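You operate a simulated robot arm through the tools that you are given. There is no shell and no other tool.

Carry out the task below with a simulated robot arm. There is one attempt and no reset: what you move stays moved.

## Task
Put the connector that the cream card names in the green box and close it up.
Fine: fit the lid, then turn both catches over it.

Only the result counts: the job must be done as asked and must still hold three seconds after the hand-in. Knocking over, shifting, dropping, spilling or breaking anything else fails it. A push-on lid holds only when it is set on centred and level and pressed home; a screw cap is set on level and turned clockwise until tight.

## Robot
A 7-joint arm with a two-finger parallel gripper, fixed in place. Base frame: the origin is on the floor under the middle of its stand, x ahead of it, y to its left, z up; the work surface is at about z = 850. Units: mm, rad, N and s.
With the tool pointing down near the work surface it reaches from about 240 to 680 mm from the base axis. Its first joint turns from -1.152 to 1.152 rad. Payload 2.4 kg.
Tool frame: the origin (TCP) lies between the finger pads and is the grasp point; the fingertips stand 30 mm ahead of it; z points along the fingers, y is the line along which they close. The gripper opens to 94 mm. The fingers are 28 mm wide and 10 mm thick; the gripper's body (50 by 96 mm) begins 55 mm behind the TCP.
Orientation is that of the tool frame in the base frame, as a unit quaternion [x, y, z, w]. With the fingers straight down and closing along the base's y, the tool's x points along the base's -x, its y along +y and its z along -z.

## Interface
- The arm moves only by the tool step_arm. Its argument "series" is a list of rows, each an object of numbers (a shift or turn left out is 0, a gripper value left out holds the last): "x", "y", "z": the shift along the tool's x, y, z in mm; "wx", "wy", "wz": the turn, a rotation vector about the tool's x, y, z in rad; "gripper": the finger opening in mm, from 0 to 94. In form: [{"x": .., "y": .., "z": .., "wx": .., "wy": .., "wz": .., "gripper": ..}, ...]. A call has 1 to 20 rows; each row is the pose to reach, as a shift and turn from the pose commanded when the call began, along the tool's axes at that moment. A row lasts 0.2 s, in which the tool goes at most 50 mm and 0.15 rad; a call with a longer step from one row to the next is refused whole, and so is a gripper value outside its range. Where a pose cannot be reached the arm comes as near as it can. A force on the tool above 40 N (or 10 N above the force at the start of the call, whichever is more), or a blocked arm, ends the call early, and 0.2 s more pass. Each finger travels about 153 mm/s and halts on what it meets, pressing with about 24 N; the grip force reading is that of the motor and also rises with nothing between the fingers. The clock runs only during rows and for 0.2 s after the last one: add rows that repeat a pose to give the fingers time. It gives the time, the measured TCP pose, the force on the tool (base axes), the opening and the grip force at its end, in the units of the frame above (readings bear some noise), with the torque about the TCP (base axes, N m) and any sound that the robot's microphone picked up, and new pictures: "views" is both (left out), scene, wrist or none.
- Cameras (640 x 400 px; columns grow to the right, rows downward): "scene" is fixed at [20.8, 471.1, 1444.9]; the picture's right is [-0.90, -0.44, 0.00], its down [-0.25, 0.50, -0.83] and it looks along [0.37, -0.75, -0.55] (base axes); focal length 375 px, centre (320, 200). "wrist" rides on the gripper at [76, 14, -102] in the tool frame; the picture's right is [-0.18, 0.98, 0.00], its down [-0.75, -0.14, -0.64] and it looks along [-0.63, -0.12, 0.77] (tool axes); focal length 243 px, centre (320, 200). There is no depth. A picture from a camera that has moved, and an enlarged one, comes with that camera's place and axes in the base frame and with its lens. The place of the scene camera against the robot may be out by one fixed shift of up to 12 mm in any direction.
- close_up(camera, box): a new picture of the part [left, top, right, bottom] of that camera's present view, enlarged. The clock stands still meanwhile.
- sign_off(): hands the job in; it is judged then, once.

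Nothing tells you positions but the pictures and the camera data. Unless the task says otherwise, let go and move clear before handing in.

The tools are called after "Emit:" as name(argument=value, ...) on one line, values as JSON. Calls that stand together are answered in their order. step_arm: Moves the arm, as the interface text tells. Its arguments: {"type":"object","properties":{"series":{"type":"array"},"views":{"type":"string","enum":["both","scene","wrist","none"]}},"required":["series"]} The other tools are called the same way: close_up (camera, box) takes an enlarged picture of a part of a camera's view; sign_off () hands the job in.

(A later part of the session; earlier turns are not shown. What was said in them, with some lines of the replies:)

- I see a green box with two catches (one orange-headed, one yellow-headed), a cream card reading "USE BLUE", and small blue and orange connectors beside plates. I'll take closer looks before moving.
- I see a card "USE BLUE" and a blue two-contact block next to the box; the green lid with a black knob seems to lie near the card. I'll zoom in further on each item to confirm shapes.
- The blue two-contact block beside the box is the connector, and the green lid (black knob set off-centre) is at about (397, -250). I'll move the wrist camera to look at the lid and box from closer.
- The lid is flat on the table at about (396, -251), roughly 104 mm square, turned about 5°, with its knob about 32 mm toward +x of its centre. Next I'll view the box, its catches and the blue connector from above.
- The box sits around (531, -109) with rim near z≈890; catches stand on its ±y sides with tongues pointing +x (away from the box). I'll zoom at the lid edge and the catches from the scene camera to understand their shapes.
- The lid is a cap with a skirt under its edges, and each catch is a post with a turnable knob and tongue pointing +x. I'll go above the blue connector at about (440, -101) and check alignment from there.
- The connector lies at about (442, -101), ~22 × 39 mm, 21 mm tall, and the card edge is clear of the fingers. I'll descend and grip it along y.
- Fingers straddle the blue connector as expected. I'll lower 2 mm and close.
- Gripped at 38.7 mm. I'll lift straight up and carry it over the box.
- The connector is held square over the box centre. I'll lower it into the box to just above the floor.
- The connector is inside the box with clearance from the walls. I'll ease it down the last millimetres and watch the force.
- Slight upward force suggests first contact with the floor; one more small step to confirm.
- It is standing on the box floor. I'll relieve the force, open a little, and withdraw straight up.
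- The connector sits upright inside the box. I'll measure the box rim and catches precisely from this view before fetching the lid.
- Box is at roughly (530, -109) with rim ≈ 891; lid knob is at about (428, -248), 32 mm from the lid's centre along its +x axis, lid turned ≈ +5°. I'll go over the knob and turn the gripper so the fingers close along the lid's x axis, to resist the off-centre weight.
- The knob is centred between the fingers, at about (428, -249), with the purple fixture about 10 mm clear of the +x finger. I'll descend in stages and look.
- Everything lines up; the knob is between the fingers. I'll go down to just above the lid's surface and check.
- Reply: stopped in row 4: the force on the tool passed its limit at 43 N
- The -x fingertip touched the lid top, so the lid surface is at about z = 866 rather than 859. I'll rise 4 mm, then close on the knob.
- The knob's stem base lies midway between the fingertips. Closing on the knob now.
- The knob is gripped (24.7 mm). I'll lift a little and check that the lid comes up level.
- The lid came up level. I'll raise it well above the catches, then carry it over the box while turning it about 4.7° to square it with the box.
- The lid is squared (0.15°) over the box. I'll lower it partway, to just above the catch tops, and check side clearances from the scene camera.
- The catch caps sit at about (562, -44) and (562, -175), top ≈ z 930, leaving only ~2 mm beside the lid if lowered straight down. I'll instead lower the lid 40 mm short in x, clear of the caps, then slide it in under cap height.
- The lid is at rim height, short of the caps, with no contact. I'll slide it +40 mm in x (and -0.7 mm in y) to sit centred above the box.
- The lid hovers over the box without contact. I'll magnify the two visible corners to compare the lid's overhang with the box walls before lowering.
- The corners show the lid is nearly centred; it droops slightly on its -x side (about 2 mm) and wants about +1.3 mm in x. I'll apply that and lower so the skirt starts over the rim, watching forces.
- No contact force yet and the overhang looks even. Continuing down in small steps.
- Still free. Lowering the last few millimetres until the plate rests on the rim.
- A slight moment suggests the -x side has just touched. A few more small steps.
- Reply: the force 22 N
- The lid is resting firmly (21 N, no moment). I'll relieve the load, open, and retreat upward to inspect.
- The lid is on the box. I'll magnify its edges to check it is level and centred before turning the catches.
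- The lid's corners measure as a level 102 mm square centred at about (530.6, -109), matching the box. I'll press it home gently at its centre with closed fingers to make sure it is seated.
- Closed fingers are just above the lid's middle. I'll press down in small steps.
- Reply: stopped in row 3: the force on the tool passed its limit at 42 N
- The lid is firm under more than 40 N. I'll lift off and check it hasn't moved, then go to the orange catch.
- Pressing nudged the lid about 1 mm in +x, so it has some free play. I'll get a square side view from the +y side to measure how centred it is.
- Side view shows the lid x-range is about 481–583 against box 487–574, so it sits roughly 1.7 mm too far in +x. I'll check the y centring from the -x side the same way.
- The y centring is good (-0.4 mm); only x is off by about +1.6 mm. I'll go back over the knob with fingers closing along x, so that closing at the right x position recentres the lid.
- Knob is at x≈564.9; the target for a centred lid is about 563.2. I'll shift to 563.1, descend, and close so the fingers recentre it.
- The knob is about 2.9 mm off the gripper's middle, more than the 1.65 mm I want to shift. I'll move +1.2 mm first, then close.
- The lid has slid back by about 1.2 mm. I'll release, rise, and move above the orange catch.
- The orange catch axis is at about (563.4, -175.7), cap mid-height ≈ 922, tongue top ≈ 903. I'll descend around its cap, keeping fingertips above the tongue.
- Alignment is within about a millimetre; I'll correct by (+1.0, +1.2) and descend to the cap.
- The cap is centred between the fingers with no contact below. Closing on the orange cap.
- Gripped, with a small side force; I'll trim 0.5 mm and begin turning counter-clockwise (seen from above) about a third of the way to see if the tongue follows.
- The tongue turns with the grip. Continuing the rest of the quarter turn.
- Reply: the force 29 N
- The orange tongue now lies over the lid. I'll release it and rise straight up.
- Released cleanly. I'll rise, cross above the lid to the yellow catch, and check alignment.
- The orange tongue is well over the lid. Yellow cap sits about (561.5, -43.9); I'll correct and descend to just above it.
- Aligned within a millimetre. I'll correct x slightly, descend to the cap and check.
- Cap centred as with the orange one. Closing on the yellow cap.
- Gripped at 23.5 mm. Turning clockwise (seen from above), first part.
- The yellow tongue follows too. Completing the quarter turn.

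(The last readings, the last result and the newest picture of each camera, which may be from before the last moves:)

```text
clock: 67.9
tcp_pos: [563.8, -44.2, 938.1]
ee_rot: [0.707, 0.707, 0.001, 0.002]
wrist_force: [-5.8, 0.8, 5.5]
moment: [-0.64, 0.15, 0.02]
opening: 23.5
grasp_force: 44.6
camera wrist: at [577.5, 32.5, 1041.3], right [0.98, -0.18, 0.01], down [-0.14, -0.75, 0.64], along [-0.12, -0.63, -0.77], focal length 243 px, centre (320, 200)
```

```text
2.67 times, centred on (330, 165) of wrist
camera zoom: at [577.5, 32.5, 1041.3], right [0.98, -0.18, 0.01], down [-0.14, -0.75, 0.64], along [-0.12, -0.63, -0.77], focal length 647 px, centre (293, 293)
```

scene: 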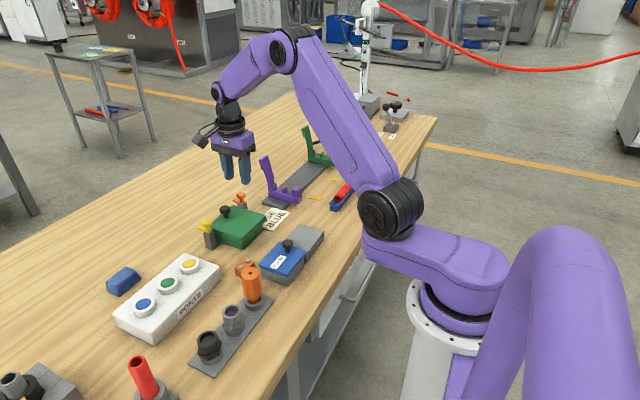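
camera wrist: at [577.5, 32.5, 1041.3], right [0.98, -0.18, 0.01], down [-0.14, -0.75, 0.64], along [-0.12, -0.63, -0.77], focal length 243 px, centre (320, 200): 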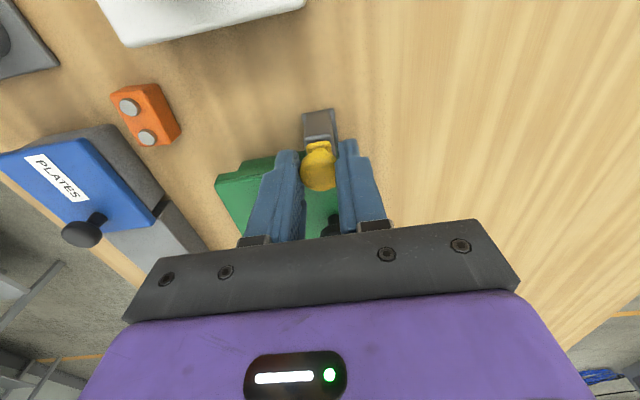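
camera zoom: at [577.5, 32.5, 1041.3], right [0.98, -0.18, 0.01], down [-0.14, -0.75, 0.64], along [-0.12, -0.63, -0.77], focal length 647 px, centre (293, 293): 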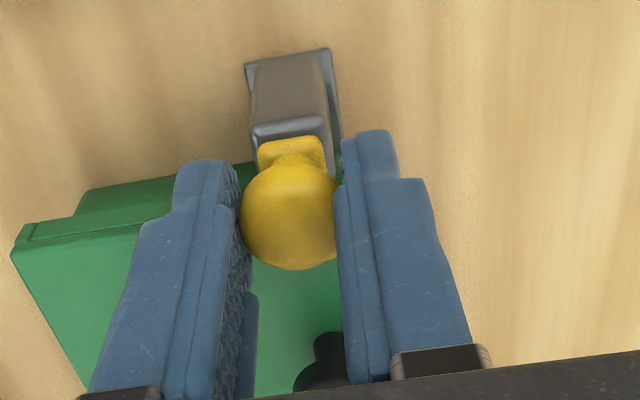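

The heel of the yellow tongue now faces away from the box, so the tongue points over the lid. I'll release, rise clear, and inspect everything.

Emit:
step_arm(series=[{"gripper": 25}, {"gripper": 38}, {"gripper": 38}, {"gripper": 38}, {"z": -20, "gripper": 40}, {"z": -60, "gripper": 40}, {"z": -100, "gripper": 40}, {"z": -140, "gripper": 40}, {"z": -140, "gripper": 40}], views="both")

Emit:
close_up(camera="scene", box=[195, 180, 285, 255])

Emit:
close_up(camera="wrist", box=[200, 60, 440, 230])

```text
clock: 69.9
tcp_pos: [562.2, -42.8, 1077.9]
ee_rot: [0.707, 0.707, 0.001, 0.002]
wrist_force: [0.1, -0.2, -0.7]
moment: [0.0, 0.05, 0.0]
opening: 39.8
grasp_force: 0.0
camera wrist: at [576.9, 33.0, 1180.3], right [0.98, -0.18, 0.0], down [-0.14, -0.75, 0.64], along [-0.12, -0.63, -0.77], focal length 243 px, centre (320, 200)
```

scene: 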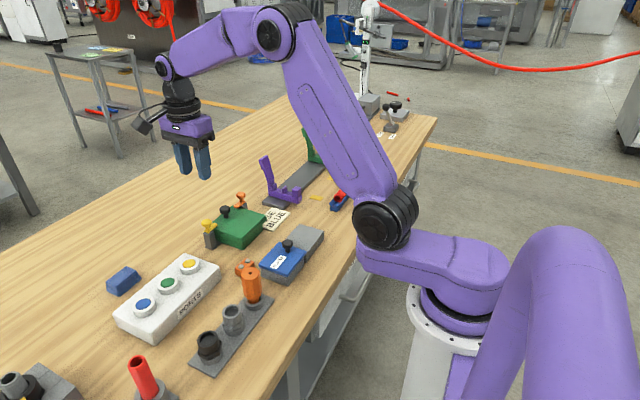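
wrist: 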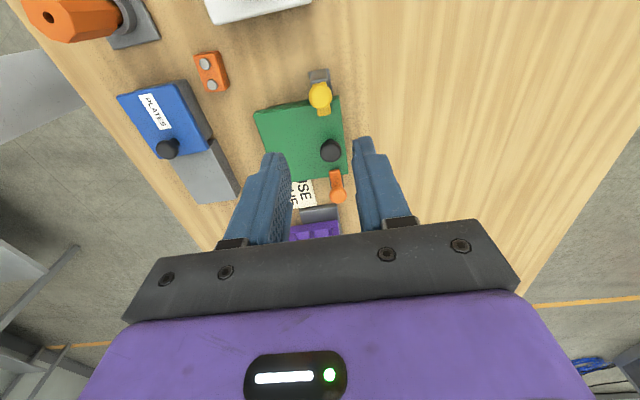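

```text
5.33 times, centred on (240, 218) of scene
camera zoom: at [20.8, 471.1, 1444.9], right [-0.9, -0.44, 0.0], down [-0.25, 0.5, -0.83], along [0.37, -0.75, -0.55], focal length 1998 px, centre (747, 107)
```

zoom: 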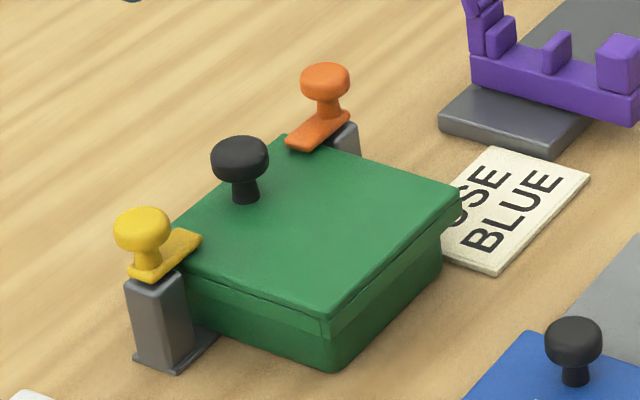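

```text
2.35 times, centred on (320, 145) of wrist
camera zoom: at [576.9, 33.0, 1180.3], right [0.98, -0.18, 0.0], down [-0.14, -0.75, 0.64], along [-0.12, -0.63, -0.77], focal length 571 px, centre (320, 329)
```

zoom: 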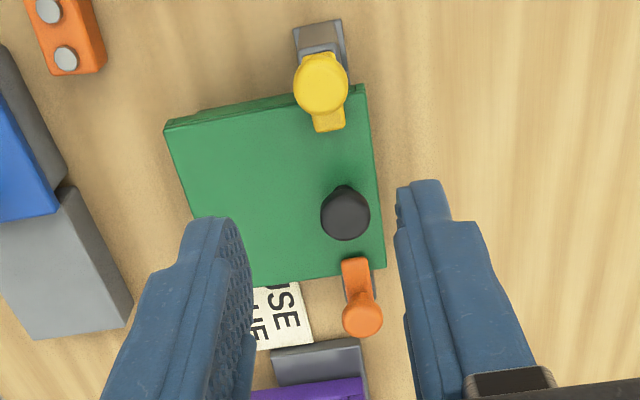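

Both tongues appear to lie over the lid. I'll zoom in to verify the catches, lid seating and surroundings.

Emit:
close_up(camera="scene", box=[198, 208, 238, 250])

Emit:
close_up(camera="scene", box=[225, 185, 275, 222])

Emit:
close_up(camera="scene", box=[210, 215, 260, 255])

Emit:
close_up(camera="wrist", box=[245, 85, 365, 195])

```text
9.52 times, centred on (218, 229) of scene
camera zoom: at [20.8, 471.1, 1444.9], right [-0.9, -0.44, 0.0], down [-0.25, 0.5, -0.83], along [0.37, -0.75, -0.55], focal length 3567 px, centre (1291, -76)
```

zoom: 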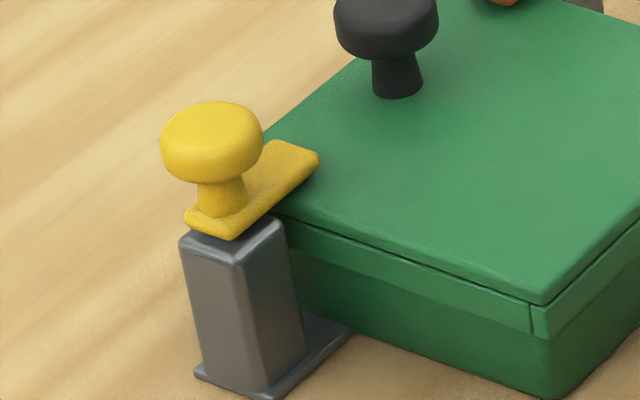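

```text
10.81 times, centred on (250, 204) of scene
camera zoom: at [20.8, 471.1, 1444.9], right [-0.9, -0.44, 0.0], down [-0.25, 0.5, -0.83], along [0.37, -0.75, -0.55], focal length 4050 px, centre (1077, 162)
```

zoom: 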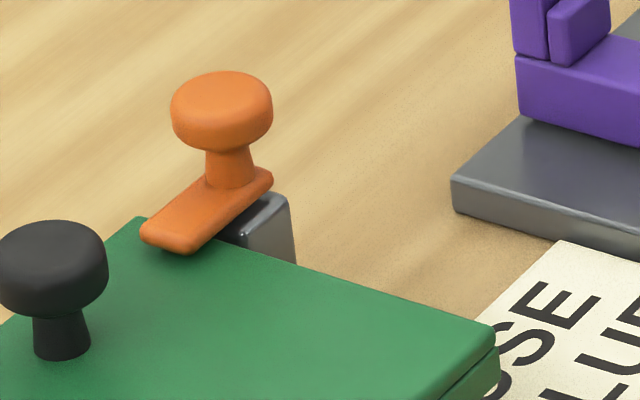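

```text
10.00 times, centred on (235, 235) of scene
camera zoom: at [20.8, 471.1, 1444.9], right [-0.9, -0.44, 0.0], down [-0.25, 0.5, -0.83], along [0.37, -0.75, -0.55], focal length 3746 px, centre (1170, -150)
```

zoom: 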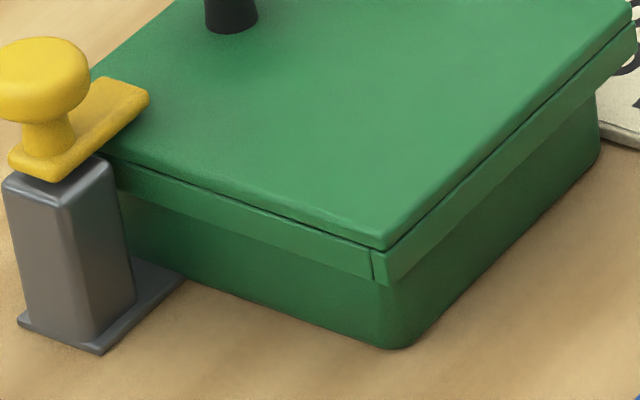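

```text
3.64 times, centred on (305, 140) of wrist
camera zoom: at [576.9, 33.0, 1180.3], right [0.98, -0.18, 0.0], down [-0.14, -0.75, 0.64], along [-0.12, -0.63, -0.77], focal length 882 px, centre (374, 418)
```

zoom: 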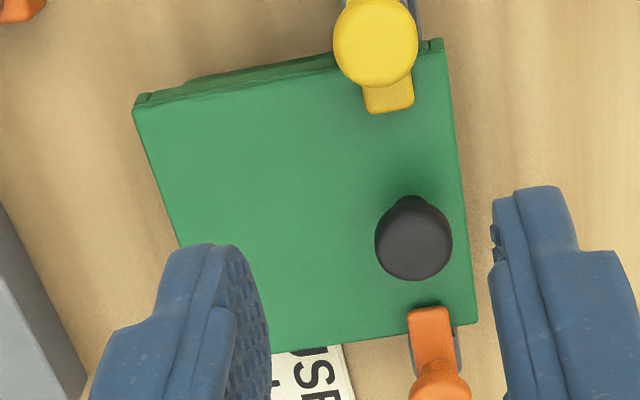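

The connector is in the box and the lid is level and centred. Both tongues lie across the lid edges, and nothing else looks disturbed. The arm is released and well clear, so I'm handing in.

Emit:
sign_off()

```text
The job is handed in.
```

The blue connector, the one the cream card names ("USE BLUE"), is in the green box. The lid is on and both catches are turned over it. I've handed the job in; no result came back with it.

- **Connector:** it stands upright on the box floor, roughly in the middle.
- **Lid:** it sits level on the rim and was pressed down with about 40 N. Pressing nudged it about 1.2 mm, so I slid it back. I estimate it is within about 0.5 mm of centre both ways.
- **Catches:** the orange and yellow tongues each turned about 90° and now lie over the lid's edges. The lid did not move as they turned.
- **Surroundings:** in the last pictures nothing else looked moved, and the arm was open and well clear.

While I was lowering onto the lid's knob to pick it up, a fingertip touched the lid, which stopped the arm at its force limit. The lid did not appear to move or get damaged.
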